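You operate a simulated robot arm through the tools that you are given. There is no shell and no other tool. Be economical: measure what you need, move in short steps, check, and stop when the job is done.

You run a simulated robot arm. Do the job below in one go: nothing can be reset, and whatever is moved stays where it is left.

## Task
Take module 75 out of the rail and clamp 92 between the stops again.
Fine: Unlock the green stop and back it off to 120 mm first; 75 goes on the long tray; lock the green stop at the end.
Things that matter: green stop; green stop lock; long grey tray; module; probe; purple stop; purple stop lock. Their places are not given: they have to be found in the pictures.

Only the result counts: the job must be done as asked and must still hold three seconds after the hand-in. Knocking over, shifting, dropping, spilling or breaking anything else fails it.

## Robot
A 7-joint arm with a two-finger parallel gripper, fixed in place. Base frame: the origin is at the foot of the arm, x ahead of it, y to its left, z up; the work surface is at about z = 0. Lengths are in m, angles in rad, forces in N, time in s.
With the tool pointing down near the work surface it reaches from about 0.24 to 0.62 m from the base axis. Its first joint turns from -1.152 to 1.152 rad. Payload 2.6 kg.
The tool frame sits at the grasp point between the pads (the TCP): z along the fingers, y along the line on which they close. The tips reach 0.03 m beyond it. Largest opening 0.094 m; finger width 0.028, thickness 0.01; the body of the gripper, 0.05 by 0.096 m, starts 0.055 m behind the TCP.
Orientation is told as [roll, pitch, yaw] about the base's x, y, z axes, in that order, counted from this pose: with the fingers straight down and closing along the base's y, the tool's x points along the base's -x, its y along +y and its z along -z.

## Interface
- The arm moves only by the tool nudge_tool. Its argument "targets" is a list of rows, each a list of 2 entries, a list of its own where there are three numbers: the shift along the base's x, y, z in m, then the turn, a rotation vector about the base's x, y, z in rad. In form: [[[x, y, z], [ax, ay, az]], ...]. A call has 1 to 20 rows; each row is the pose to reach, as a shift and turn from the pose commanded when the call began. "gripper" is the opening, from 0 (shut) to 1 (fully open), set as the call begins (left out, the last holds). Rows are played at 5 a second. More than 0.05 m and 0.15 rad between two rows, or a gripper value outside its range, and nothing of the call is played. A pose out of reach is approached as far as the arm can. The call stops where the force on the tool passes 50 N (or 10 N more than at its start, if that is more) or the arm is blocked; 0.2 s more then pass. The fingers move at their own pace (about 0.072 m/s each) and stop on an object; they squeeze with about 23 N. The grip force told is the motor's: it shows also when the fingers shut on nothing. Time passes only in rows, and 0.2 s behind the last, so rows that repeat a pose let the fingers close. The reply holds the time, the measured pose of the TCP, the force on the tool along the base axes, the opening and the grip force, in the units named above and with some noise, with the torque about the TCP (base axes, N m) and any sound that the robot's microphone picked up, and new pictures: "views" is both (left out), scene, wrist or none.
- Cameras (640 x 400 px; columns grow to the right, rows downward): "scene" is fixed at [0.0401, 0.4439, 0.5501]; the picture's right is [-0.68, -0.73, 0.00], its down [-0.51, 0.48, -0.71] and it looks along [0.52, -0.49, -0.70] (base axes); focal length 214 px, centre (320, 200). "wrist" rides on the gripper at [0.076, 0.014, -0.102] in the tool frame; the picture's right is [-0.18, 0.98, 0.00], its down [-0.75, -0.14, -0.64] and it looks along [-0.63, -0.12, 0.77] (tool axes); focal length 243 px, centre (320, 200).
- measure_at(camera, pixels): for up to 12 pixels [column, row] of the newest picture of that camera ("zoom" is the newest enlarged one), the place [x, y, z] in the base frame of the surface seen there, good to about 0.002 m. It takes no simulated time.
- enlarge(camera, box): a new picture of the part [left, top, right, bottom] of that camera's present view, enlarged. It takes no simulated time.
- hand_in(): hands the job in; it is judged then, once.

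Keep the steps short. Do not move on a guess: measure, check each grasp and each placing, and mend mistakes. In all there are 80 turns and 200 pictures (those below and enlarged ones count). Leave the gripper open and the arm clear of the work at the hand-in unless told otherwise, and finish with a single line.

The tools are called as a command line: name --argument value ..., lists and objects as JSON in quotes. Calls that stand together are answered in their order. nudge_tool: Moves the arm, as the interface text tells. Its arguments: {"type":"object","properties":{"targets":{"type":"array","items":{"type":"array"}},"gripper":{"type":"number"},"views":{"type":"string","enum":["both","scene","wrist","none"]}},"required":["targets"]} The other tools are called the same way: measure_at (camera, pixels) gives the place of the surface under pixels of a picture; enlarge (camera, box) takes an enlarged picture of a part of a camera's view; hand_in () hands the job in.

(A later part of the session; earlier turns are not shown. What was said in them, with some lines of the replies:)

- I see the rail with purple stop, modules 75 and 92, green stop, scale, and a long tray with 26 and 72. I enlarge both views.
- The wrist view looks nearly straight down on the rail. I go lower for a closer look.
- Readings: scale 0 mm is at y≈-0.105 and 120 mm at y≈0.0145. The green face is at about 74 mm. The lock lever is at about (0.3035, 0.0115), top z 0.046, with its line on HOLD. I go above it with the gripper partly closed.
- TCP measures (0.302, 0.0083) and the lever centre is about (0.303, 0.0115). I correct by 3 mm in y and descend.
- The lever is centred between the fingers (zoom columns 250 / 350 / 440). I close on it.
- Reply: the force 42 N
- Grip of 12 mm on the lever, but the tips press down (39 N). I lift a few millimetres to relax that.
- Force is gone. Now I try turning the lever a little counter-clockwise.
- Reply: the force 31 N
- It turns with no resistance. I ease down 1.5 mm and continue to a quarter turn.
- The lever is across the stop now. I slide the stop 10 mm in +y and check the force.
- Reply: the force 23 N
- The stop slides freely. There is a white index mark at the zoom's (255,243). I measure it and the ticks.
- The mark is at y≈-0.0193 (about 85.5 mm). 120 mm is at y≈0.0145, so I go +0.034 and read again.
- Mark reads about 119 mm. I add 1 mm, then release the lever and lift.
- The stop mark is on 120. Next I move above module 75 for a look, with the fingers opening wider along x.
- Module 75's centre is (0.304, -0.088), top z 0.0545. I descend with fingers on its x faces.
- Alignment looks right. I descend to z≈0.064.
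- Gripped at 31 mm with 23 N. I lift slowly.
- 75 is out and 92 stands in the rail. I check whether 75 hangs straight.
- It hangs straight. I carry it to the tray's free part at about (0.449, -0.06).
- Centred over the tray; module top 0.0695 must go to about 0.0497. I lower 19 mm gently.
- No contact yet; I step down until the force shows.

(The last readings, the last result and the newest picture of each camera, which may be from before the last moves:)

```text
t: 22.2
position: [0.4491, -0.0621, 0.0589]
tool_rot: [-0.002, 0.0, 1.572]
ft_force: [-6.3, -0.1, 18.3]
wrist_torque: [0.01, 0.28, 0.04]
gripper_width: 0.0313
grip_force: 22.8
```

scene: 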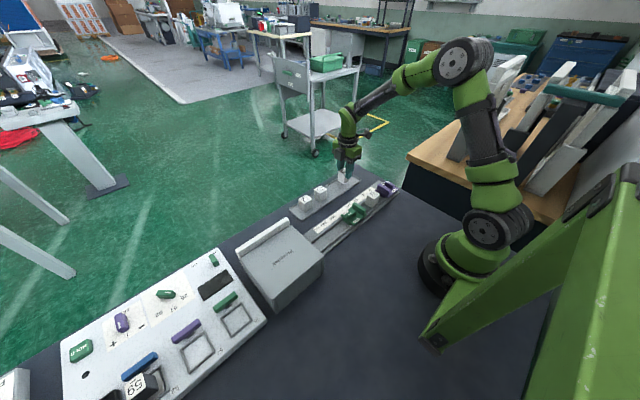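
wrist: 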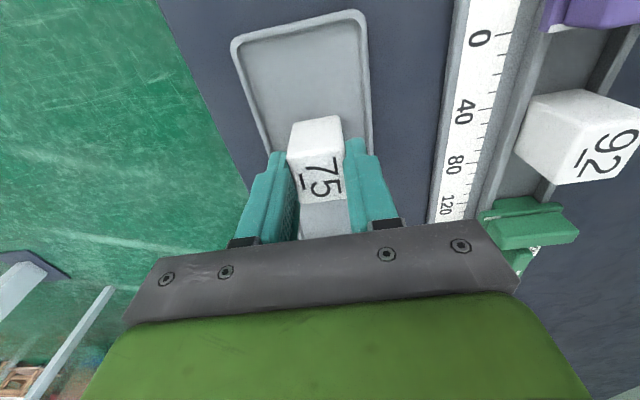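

Contact (18 N). I ease up slightly, open, and lift away.

nudge_tool --targets '[[[0, 0, 0.0005], [0, 0, 0]], [[0, 0, 0.0005], [0, 0, 0]], [[0, 0, 0.0005], [0, 0, 0]], [[0, 0, 0.03], [0, 0, 0]], [[0, 0, 0.07], [0, 0, 0]], [[0, 0, 0.1], [0, 0, 0]], [[0, 0, 0.1], [0, 0, 0]]]' --gripper 0.55

enlarge --camera "scene" --box '[280, 135, 420, 223]'

```text
t: 23.8
position: [0.4492, -0.0603, 0.159]
tool_rot: [0.0, 0.001, 1.571]
ft_force: [-0.2, -0.1, -0.4]
wrist_torque: [-0.02, -0.01, 0.0]
gripper_width: 0.0517
grip_force: 0.0
```

scene: 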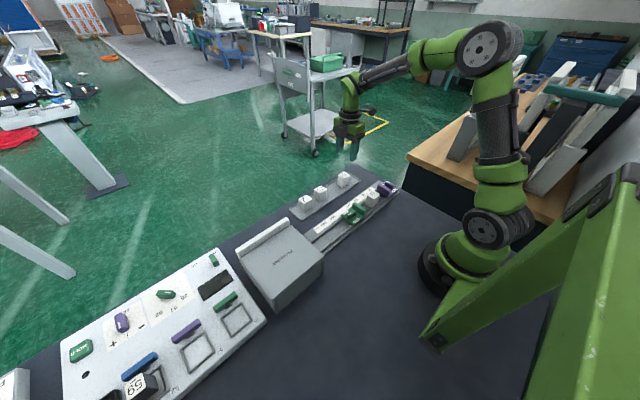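
wrist: 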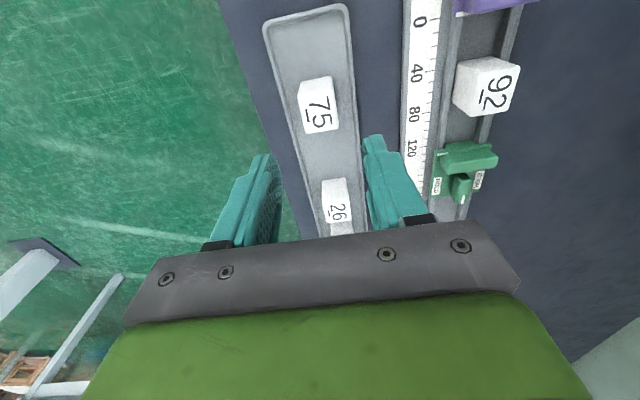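

```text
4.55 times, centred on (350, 179) of scene
```

zoom: 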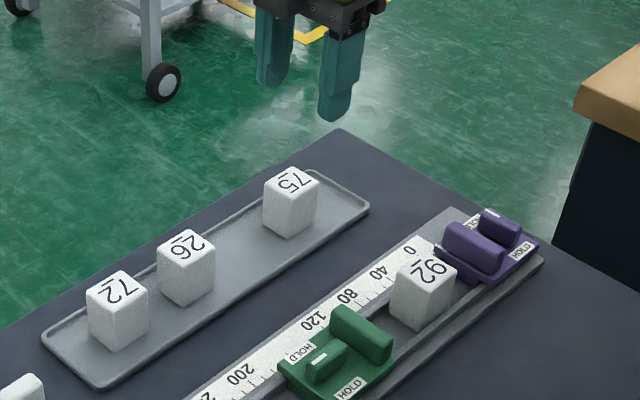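

75 stands on the tray. I go back above the green lever with the gripper set narrow.

nudge_tool --targets '[[[-0.04, 0.03, 0], [0, 0, 0]], [[-0.08, 0.06, 0], [0, 0, 0]], [[-0.115, 0.09, 0], [0, 0, 0]], [[-0.145, 0.1205, 0], [0, 0, 0]], [[-0.145, 0.1205, -0.04], [0, 0, 0]], [[-0.145, 0.1205, -0.065], [0, 0, 0]], [[-0.145, 0.1205, -0.065], [0, 0, 0]]]' --gripper 0.3

enlarge --camera "wrist" --box '[220, 70, 420, 195]'

```text
t: 25.4
position: [0.3052, 0.0591, 0.0934]
tool_rot: [-0.001, 0.001, 1.568]
ft_force: [0.8, -0.5, -0.8]
wrist_torque: [0.01, 0.03, 0.0]
gripper_width: 0.0282
grip_force: 0.0
```

scene: 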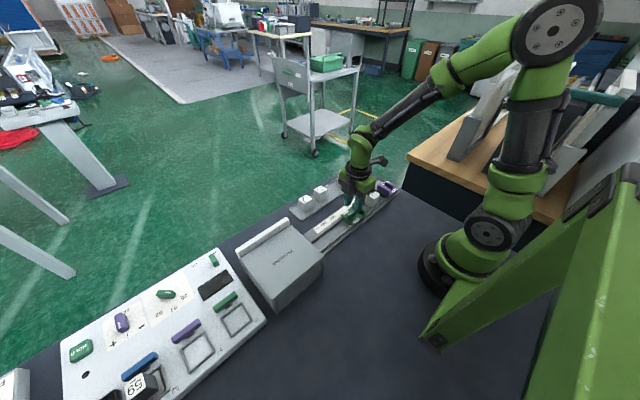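
wrist: 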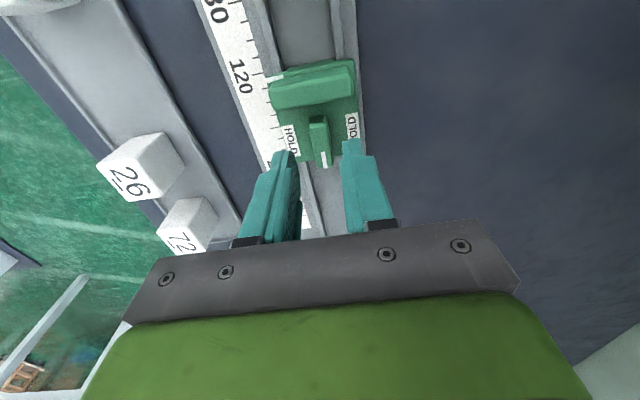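

```text
3.20 times, centred on (320, 132) of wrist
```

zoom: 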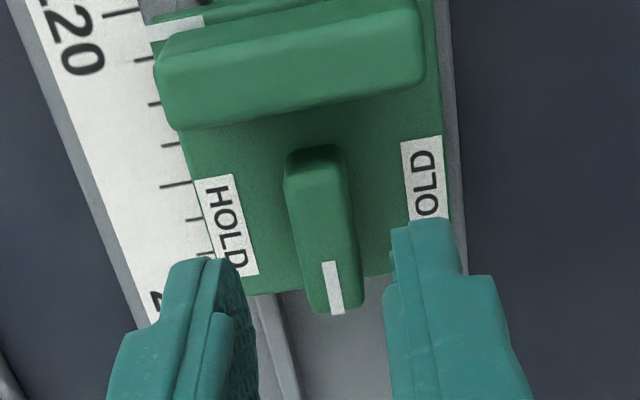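

The lever is between the fingers. I descend and close.

nudge_tool --targets '[[[0, 0, -0.012], [0, 0, 0]], [[0, 0, -0.022], [0, 0, 0]], [[0, 0, -0.0295], [0, 0, 0]], [[0, 0, -0.0295], [0, 0, 0]]]' --views "wrist"

nudge_tool --targets '[[[0, 0, 0], [0, 0, 0]], [[0, 0, 0], [0, 0, 0]], [[0, 0, 0], [0, 0, 0]]]' --gripper 0.0 --views "wrist"

```text
t: 26.4
position: [0.3051, 0.0603, 0.0625]
tool_rot: [0.0, 0.001, 1.57]
ft_force: [-0.9, -0.2, 0.0]
wrist_torque: [0.03, 0.03, 0.01]
gripper_width: 0.028
grip_force: 0.0
```

wrist: 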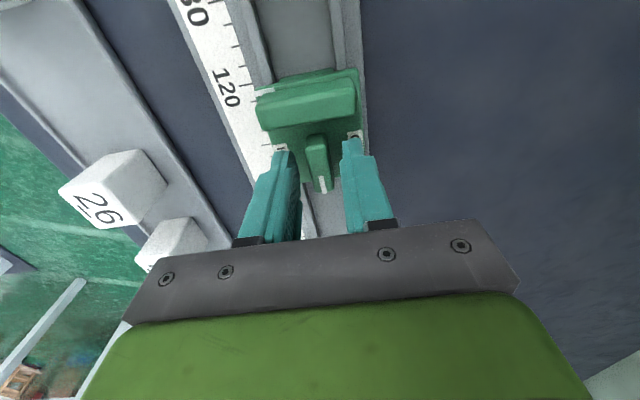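

```text
t: 27.2
position: [0.3041, 0.0592, 0.0635]
tool_rot: [-0.001, 0.0, 1.571]
ft_force: [4.5, 0.3, -7.7]
wrist_torque: [0.0, -0.07, 0.01]
gripper_width: 0.0125
grip_force: 45.2
```

wrist: 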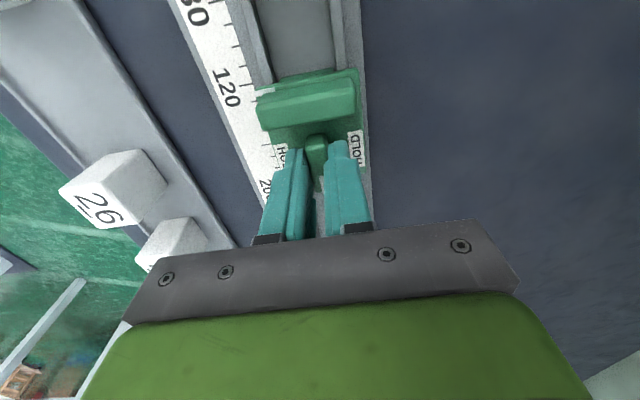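

Lever gripped (12.5 mm). I slide the stop toward 92 in −y, first 44 mm.

nudge_tool --targets '[[[0, -0.008, 0], [0, 0, 0]], [[0, -0.016, 0], [0, 0, 0]], [[0, -0.024, 0], [0, 0, 0]], [[0, -0.032, 0], [0, 0, 0]], [[0, -0.04, 0], [0, 0, 0]], [[0, -0.044, 0], [0, 0, 0]], [[0, -0.044, 0], [0, 0, 0]]]' --views "wrist"

```text
t: 28.8
position: [0.3044, 0.016, 0.0628]
tool_rot: [-0.005, 0.001, 1.572]
ft_force: [27.2, -0.1, -39.3]
wrist_torque: [0.1, -0.5, -0.13]
gripper_width: 0.0126
grip_force: 45.2
```

wrist: 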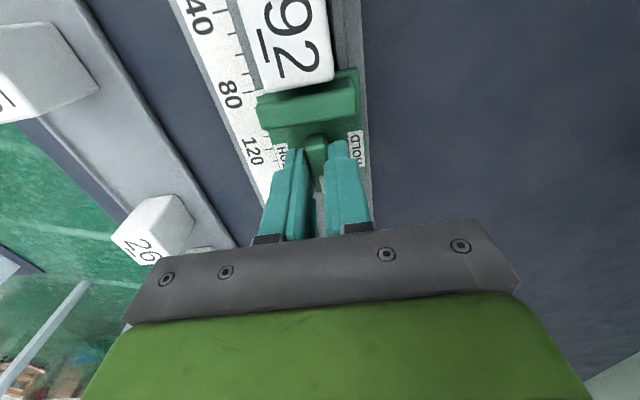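

The lateral/vertical preload has built up (x 27, z −39 N). I relieve it by 1–1.5 mm.

nudge_tool --targets '[[[0.0006, 0, -0.0008], [0, 0, 0]], [[0.0012, 0, -0.0013], [0, 0, 0]], [[0.0012, 0, -0.0013], [0, 0, 0]]]' --views "none"

```text
t: 29.6
position: [0.3049, 0.0151, 0.0635]
tool_rot: [0.0, 0.0, 1.571]
ft_force: [-2.6, 1.0, 23.3]
wrist_torque: [-0.1, 0.04, -0.01]
gripper_width: 0.0124
grip_force: 45.0
```

Better. I continue to push 92 along the rail toward the purple stop, 30 mm.

nudge_tool --targets '[[[0, -0.006, 0.0006], [0, 0, 0]], [[0, -0.012, 0.0006], [0, 0, 0]], [[0, -0.018, 0.0006], [0, 0, 0]], [[0, -0.024, 0.0006], [0, 0, 0]], [[0, -0.03, 0.0006], [0, 0, 0]], [[0, -0.03, 0.0006], [0, 0, 0]]]'

enlarge --camera "wrist" --box '[200, 0, 400, 125]'

enlarge --camera "scene" --box '[330, 155, 430, 218]'

```text
t: 31.0
position: [0.3047, -0.0162, 0.0644]
tool_rot: [0.001, 0.001, 1.569]
ft_force: [-5.1, 0.4, 20.6]
wrist_torque: [0.3, 0.13, 0.02]
gripper_width: 0.0126
grip_force: 45.3
```

scene: 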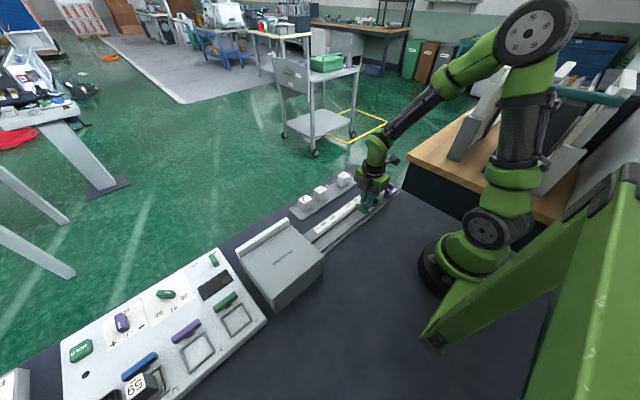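
wrist: 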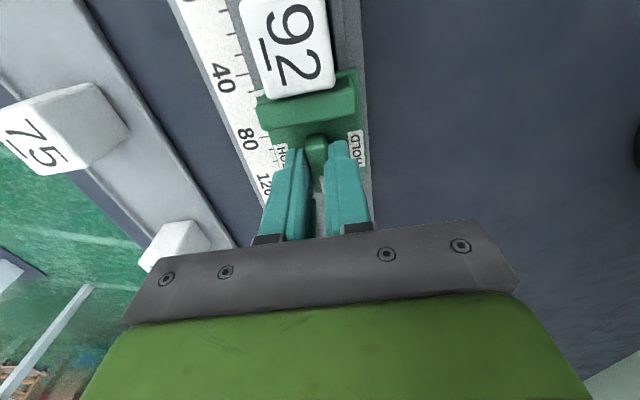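

```text
3.20 times, centred on (300, 62) of wrist
```

zoom: 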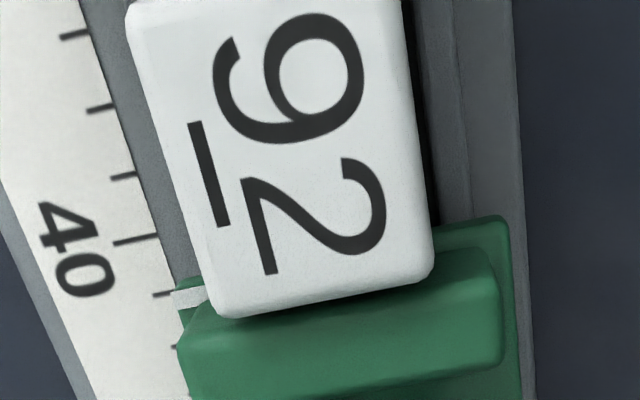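

```text
6.35 times, centred on (380, 186) of scene
```

zoom: 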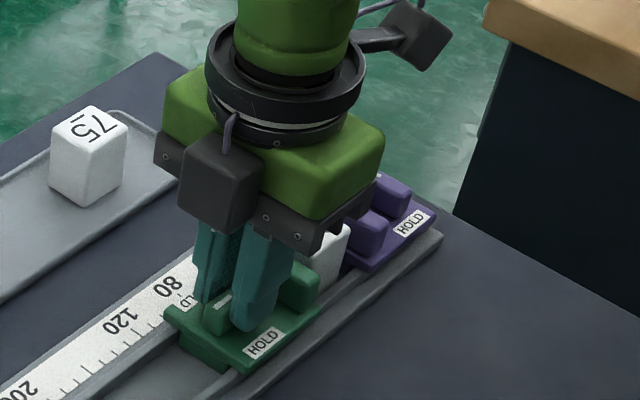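

Stop reads about 47 mm and 92 slides along. I continue 8 mm in small steps, watching the y force.

nudge_tool --targets '[[[0, -0.003, 0.0006], [0, 0, 0]], [[0, -0.006, 0.0006], [0, 0, 0]], [[0, -0.008, 0.0006], [0, 0, 0]], [[0, -0.008, 0.0006], [0, 0, 0]]]' --views "none"

nudge_tool --targets '[[[0, -0.001, 0], [0, 0, 0]], [[0, -0.001, 0], [0, 0, 0]]]' --views "wrist"

enlarge --camera "wrist" --box '[200, 0, 400, 125]'

```text
t: 32.0
position: [0.3046, -0.0226, 0.0627]
tool_rot: [0.002, -0.001, 1.57]
ft_force: [-1.1, 0.9, 0.2]
wrist_torque: [-0.03, 0.0, -0.01]
gripper_width: 0.0123
grip_force: 45.2
```

```text
t: 32.6
position: [0.3048, -0.0243, 0.0631]
tool_rot: [0.001, 0.0, 1.569]
ft_force: [-9.4, 0.8, 10.5]
wrist_torque: [0.12, 0.22, -0.01]
gripper_width: 0.0124
grip_force: 45.6
```

wrist: 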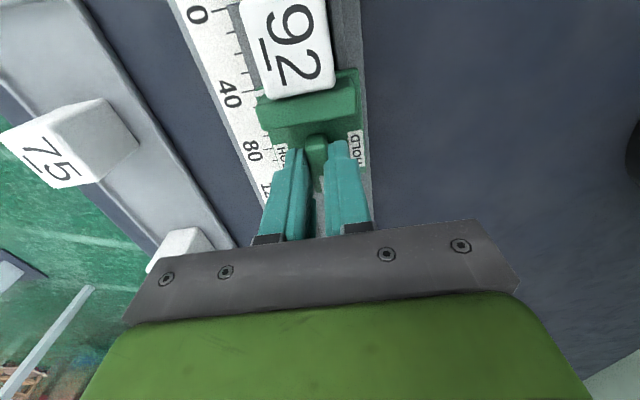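

```text
3.20 times, centred on (300, 62) of wrist
```

zoom: 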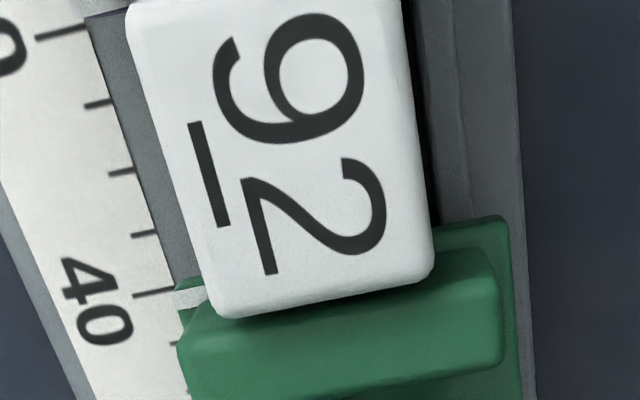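

No y contact yet (stop near 39 mm). I go on in 1 mm steps.

nudge_tool --targets '[[[0, -0.001, 0], [0, 0, 0]], [[0, -0.001, 0], [0, 0, 0]]]' --views "none"

nudge_tool --targets '[[[0, -0.001, 0], [0, 0, 0]], [[0, -0.001, 0], [0, 0, 0]]]' --views "none"

nudge_tool --targets '[[[0, -0.001, 0], [0, 0, 0]], [[0, -0.001, 0], [0, 0, 0]]]' --views "none"

```text
t: 33.2
position: [0.3056, -0.0244, 0.0622]
tool_rot: [0.001, -0.001, 1.571]
ft_force: [-15.0, 8.3, 22.0]
wrist_torque: [-0.49, 0.37, 0.04]
gripper_width: 0.0124
grip_force: 44.6
```

```text
t: 33.8
position: [0.3042, -0.0255, 0.0648]
tool_rot: [0.002, -0.004, 1.571]
ft_force: [-13.8, 24.5, 14.2]
wrist_torque: [0.25, 0.31, -0.01]
gripper_width: 0.0125
grip_force: 44.6
```

```text
t: 34.4
position: [0.3051, -0.0249, 0.0635]
tool_rot: [0.004, -0.005, 1.572]
ft_force: [-15.2, 31.0, 11.5]
wrist_torque: [0.29, 0.32, -0.03]
gripper_width: 0.0123
grip_force: 45.1
```

y force rose to 31 N: 92 is pressed between the stops. I check the view before locking.

nudge_tool --targets '[[[-0.0006, 0, 0], [0, 0, 0]], [[-0.0008, 0, 0], [0, 0, 0]]]' --views "both"

enlarge --camera "scene" --box '[330, 155, 430, 218]'

```text
t: 35.0
position: [0.305, -0.0248, 0.0625]
tool_rot: [-0.001, -0.003, 1.57]
ft_force: [-5.4, 27.0, 0.5]
wrist_torque: [1.44, 0.17, 0.0]
gripper_width: 0.0124
grip_force: 44.8
```

scene: 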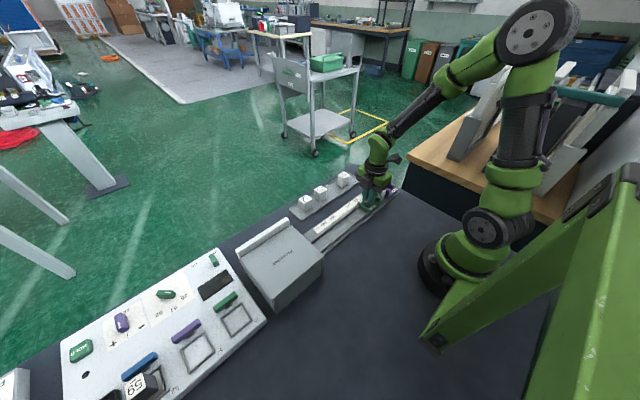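
wrist: 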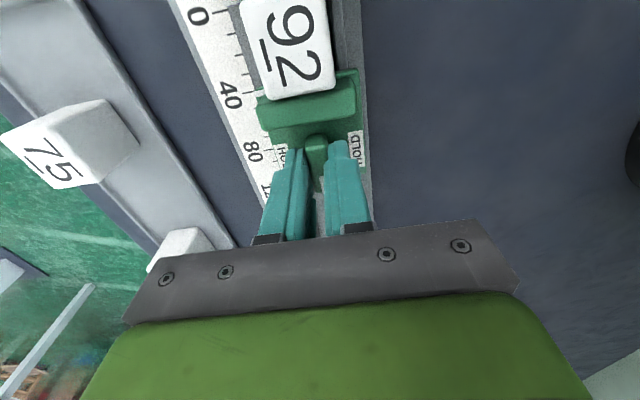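

```text
6.35 times, centred on (380, 186) of scene
```

zoom: 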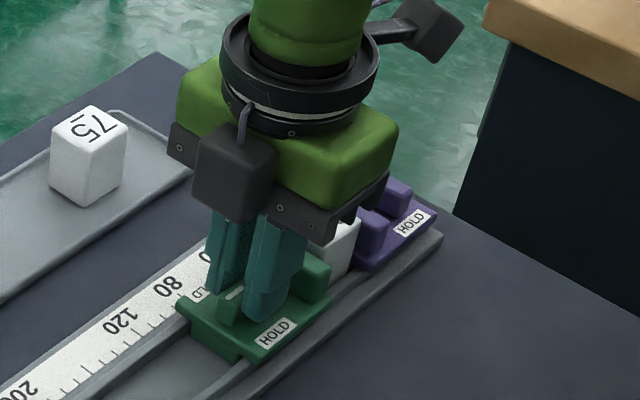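

92 sits snug between the stops. Holding the push (27 N), I turn the lever back to HOLD.

nudge_tool --targets '[[[0, 0, 0], [0, 0, -0.14]], [[0, 0, 0], [0, 0, -0.28]], [[0, 0, 0], [0, 0, -0.42]], [[0, 0, 0], [0, 0, -0.56]], [[0, 0, 0], [0, 0, -0.7]], [[0, 0, 0], [0, 0, -0.84]], [[0, 0, 0], [0, 0, -0.98]], [[0, 0, 0], [0, 0, -1.12]], [[0, 0, 0], [0, 0, -1.26]], [[0, 0, 0], [0, 0, -1.4]], [[0, 0, 0], [0, 0, -1.5]], [[0, 0, 0], [0, 0, -1.5708]], [[0, 0, 0], [0, 0, -1.5708]]]'

enlarge --camera "scene" --box '[330, 155, 430, 218]'

```text
t: 37.8
position: [0.3022, -0.0238, 0.0632]
tool_rot: [0.005, 0.004, 0.0]
ft_force: [-16.3, 36.2, 1.6]
wrist_torque: [0.75, -0.43, 0.08]
gripper_width: 0.0124
grip_force: 45.2
```

scene: 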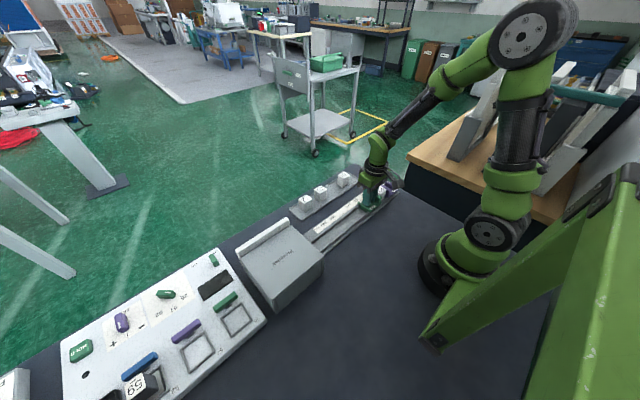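
wrist: 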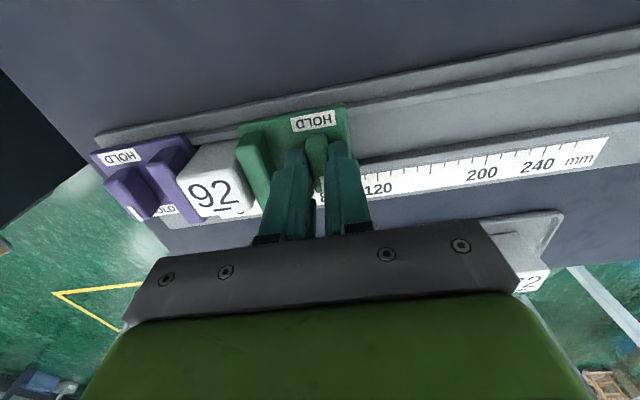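

```text
6.35 times, centred on (380, 186) of scene
```

zoom: 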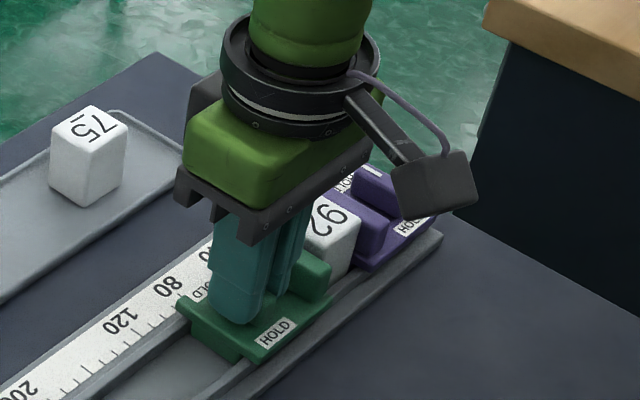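

The lever is back at HOLD. I relieve the push by moving +2.5 mm in y and see whether the stop resists (lock test).

nudge_tool --targets '[[[0.0005, 0.0012, 0], [0, 0, 0]], [[0.001, 0.0025, 0], [0, 0, 0]], [[0.001, 0.0025, 0], [0, 0, 0]]]' --views "none"

nudge_tool --targets '[[[0, 0.0015, 0], [0, 0, 0]], [[0, 0.0015, 0], [0, 0, 0]]]' --views "none"

```text
t: 38.6
position: [0.3033, -0.0242, 0.0627]
tool_rot: [0.0, 0.006, -0.002]
ft_force: [-23.3, 23.2, 17.6]
wrist_torque: [0.53, -0.06, 0.11]
gripper_width: 0.0127
grip_force: 45.3
```

```text
t: 39.2
position: [0.303, -0.0237, 0.0622]
tool_rot: [0.001, 0.007, -0.004]
ft_force: [-20.6, 9.9, 9.3]
wrist_torque: [0.22, 0.9, 0.14]
gripper_width: 0.0124
grip_force: 45.1
```

nudge_tool --targets '[[[-0.001, 0.0012, 0], [0, 0, 0]], [[-0.001, 0.0024, 0], [0, 0, 0]]]' --views "none"

```text
t: 39.8
position: [0.3032, -0.0224, 0.0633]
tool_rot: [-0.004, 0.003, -0.005]
ft_force: [-15.1, -22.4, -2.6]
wrist_torque: [-0.42, 1.58, 0.15]
gripper_width: 0.0125
grip_force: 45.2
```

It now resists with −22 N, so the stop is locked. I return to neutral, open to 26 mm and lift.

nudge_tool --targets '[[[-0.0008, -0.0015, 0], [0, 0, 0]], [[-0.0008, -0.0015, 0], [0, 0, 0]]]' --views "none"

nudge_tool --targets '[[[0, 0, 0], [0, 0, 0]], [[0, 0, 0], [0, 0, 0]], [[0, 0, 0.02], [0, 0, 0]], [[0, 0, 0.05], [0, 0, 0]], [[0, 0, 0.09], [0, 0, 0]], [[0, 0, 0.13], [0, 0, 0]], [[0, 0, 0.16], [0, 0, 0]], [[0, 0, 0.16], [0, 0, 0]]]' --gripper 0.27

enlarge --camera "wrist" --box '[180, 0, 420, 150]'

enlarge --camera "scene" --box '[280, 150, 420, 238]'

```text
t: 40.4
position: [0.3028, -0.0245, 0.0631]
tool_rot: [-0.002, 0.0, -0.001]
ft_force: [-8.5, -25.3, -20.3]
wrist_torque: [-0.53, 0.57, 0.04]
gripper_width: 0.0122
grip_force: 44.9
```

```text
t: 42.2
position: [0.3053, -0.0237, 0.2218]
tool_rot: [-0.001, -0.001, 0.001]
ft_force: [0.1, -0.2, -0.5]
wrist_torque: [0.03, 0.0, -0.03]
gripper_width: 0.0255
grip_force: 0.1
```

scene: 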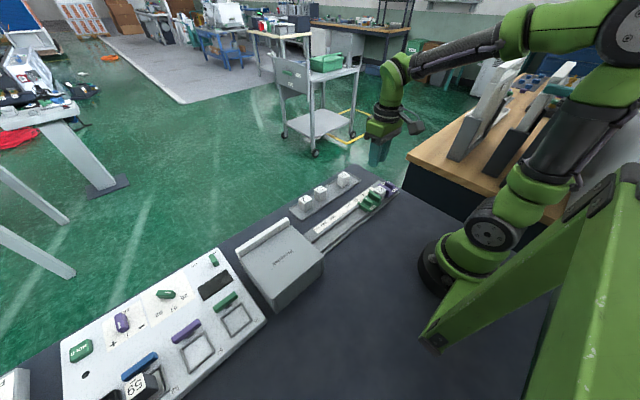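
wrist: 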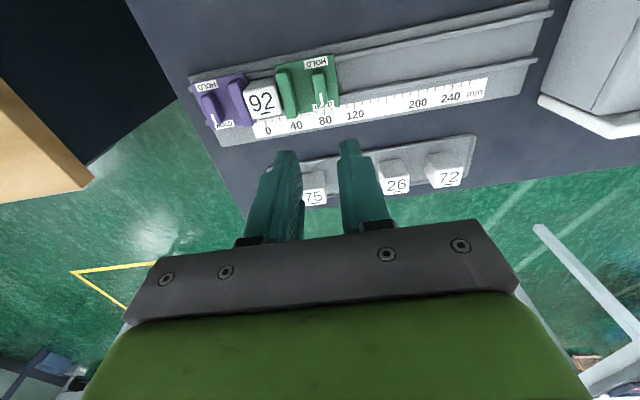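

```text
2.67 times, centred on (300, 75) of wrist
```

zoom: 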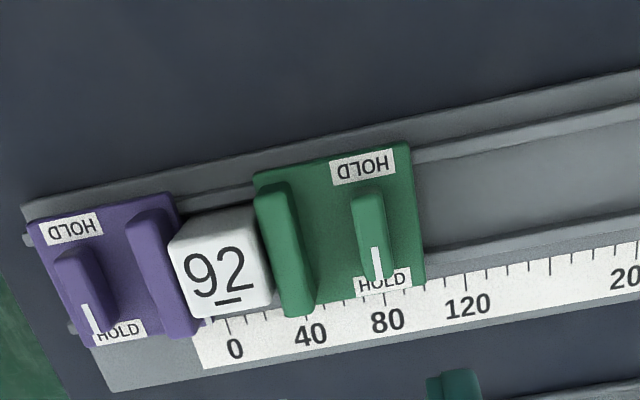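

```text
4.55 times, centred on (350, 194) of scene
```

zoom: 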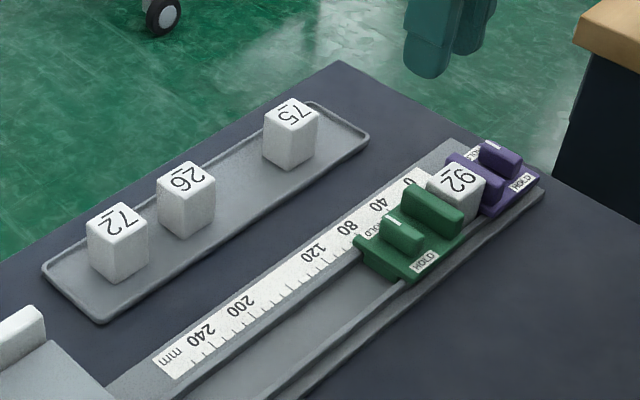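

Line on HOLD, 92 between the stops. I zoom in for gaps.

enlarge --camera "wrist" --box '[190, 50, 350, 150]'

measure_at --camera "zoom" --pixels '[[310, 275], [205, 150], [255, 230], [265, 120], [355, 110], [340, 235], [370, 90], [415, 265], [500, 210]]'

enlarge --camera "scene" --box '[355, 170, 405, 202]'

```text
4.00 times, centred on (270, 100) of wrist
```

zoom: 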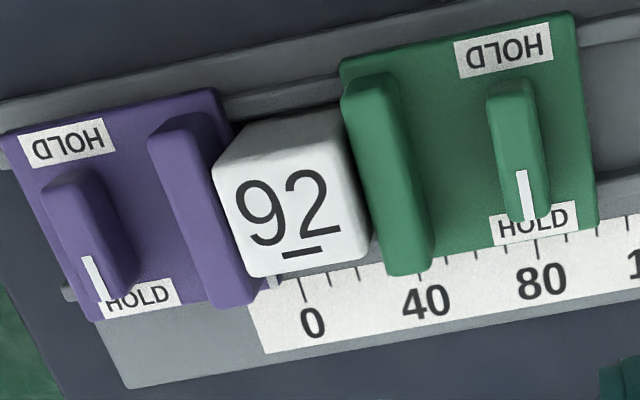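

```text
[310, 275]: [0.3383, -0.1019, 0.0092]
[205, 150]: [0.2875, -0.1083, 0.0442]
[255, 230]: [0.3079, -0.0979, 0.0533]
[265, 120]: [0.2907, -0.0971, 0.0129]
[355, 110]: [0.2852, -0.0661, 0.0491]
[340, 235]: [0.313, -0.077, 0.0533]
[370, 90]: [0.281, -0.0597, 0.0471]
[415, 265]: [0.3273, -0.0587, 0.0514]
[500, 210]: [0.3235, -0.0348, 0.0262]
```

```text
12.50 times, centred on (380, 186) of scene
```

zoom: 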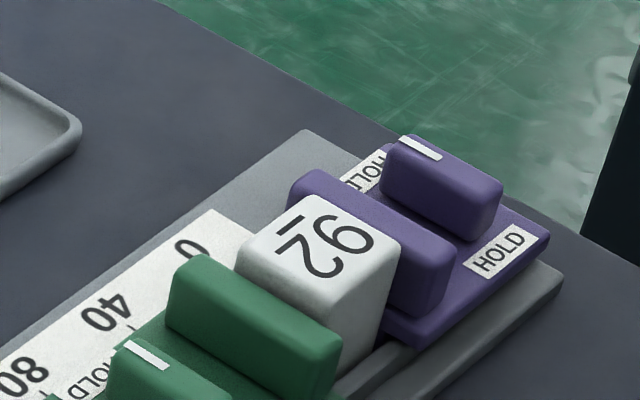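

92 is snug on both sides. I back the arm up, open the gripper and hand in.

nudge_tool --targets '[[[0, 0, 0.03], [0, 0, 0]], [[0, 0, 0.07], [0, 0, 0]], [[0, 0, 0.1], [0, 0, 0]], [[0, 0, 0.1], [0, 0, 0]], [[0, 0, 0.1], [0, 0, 0]]]' --gripper 1.0 --views "wrist"

```text
t: 43.4
position: [0.305, -0.023, 0.3227]
tool_rot: [0.0, 0.0, 0.0]
ft_force: [0.3, 0.2, 0.6]
wrist_torque: [0.03, 0.02, 0.0]
gripper_width: 0.094
grip_force: 0.1
```

wrist: 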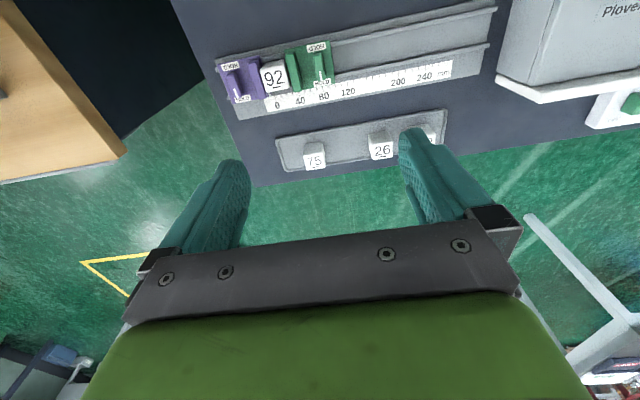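

hand_in

```text
The job is handed in.
```

Module 75 is on the long grey tray, and 92 is clamped between the stops with the green stop backed off to 120 mm first and locked on HOLD at the end.
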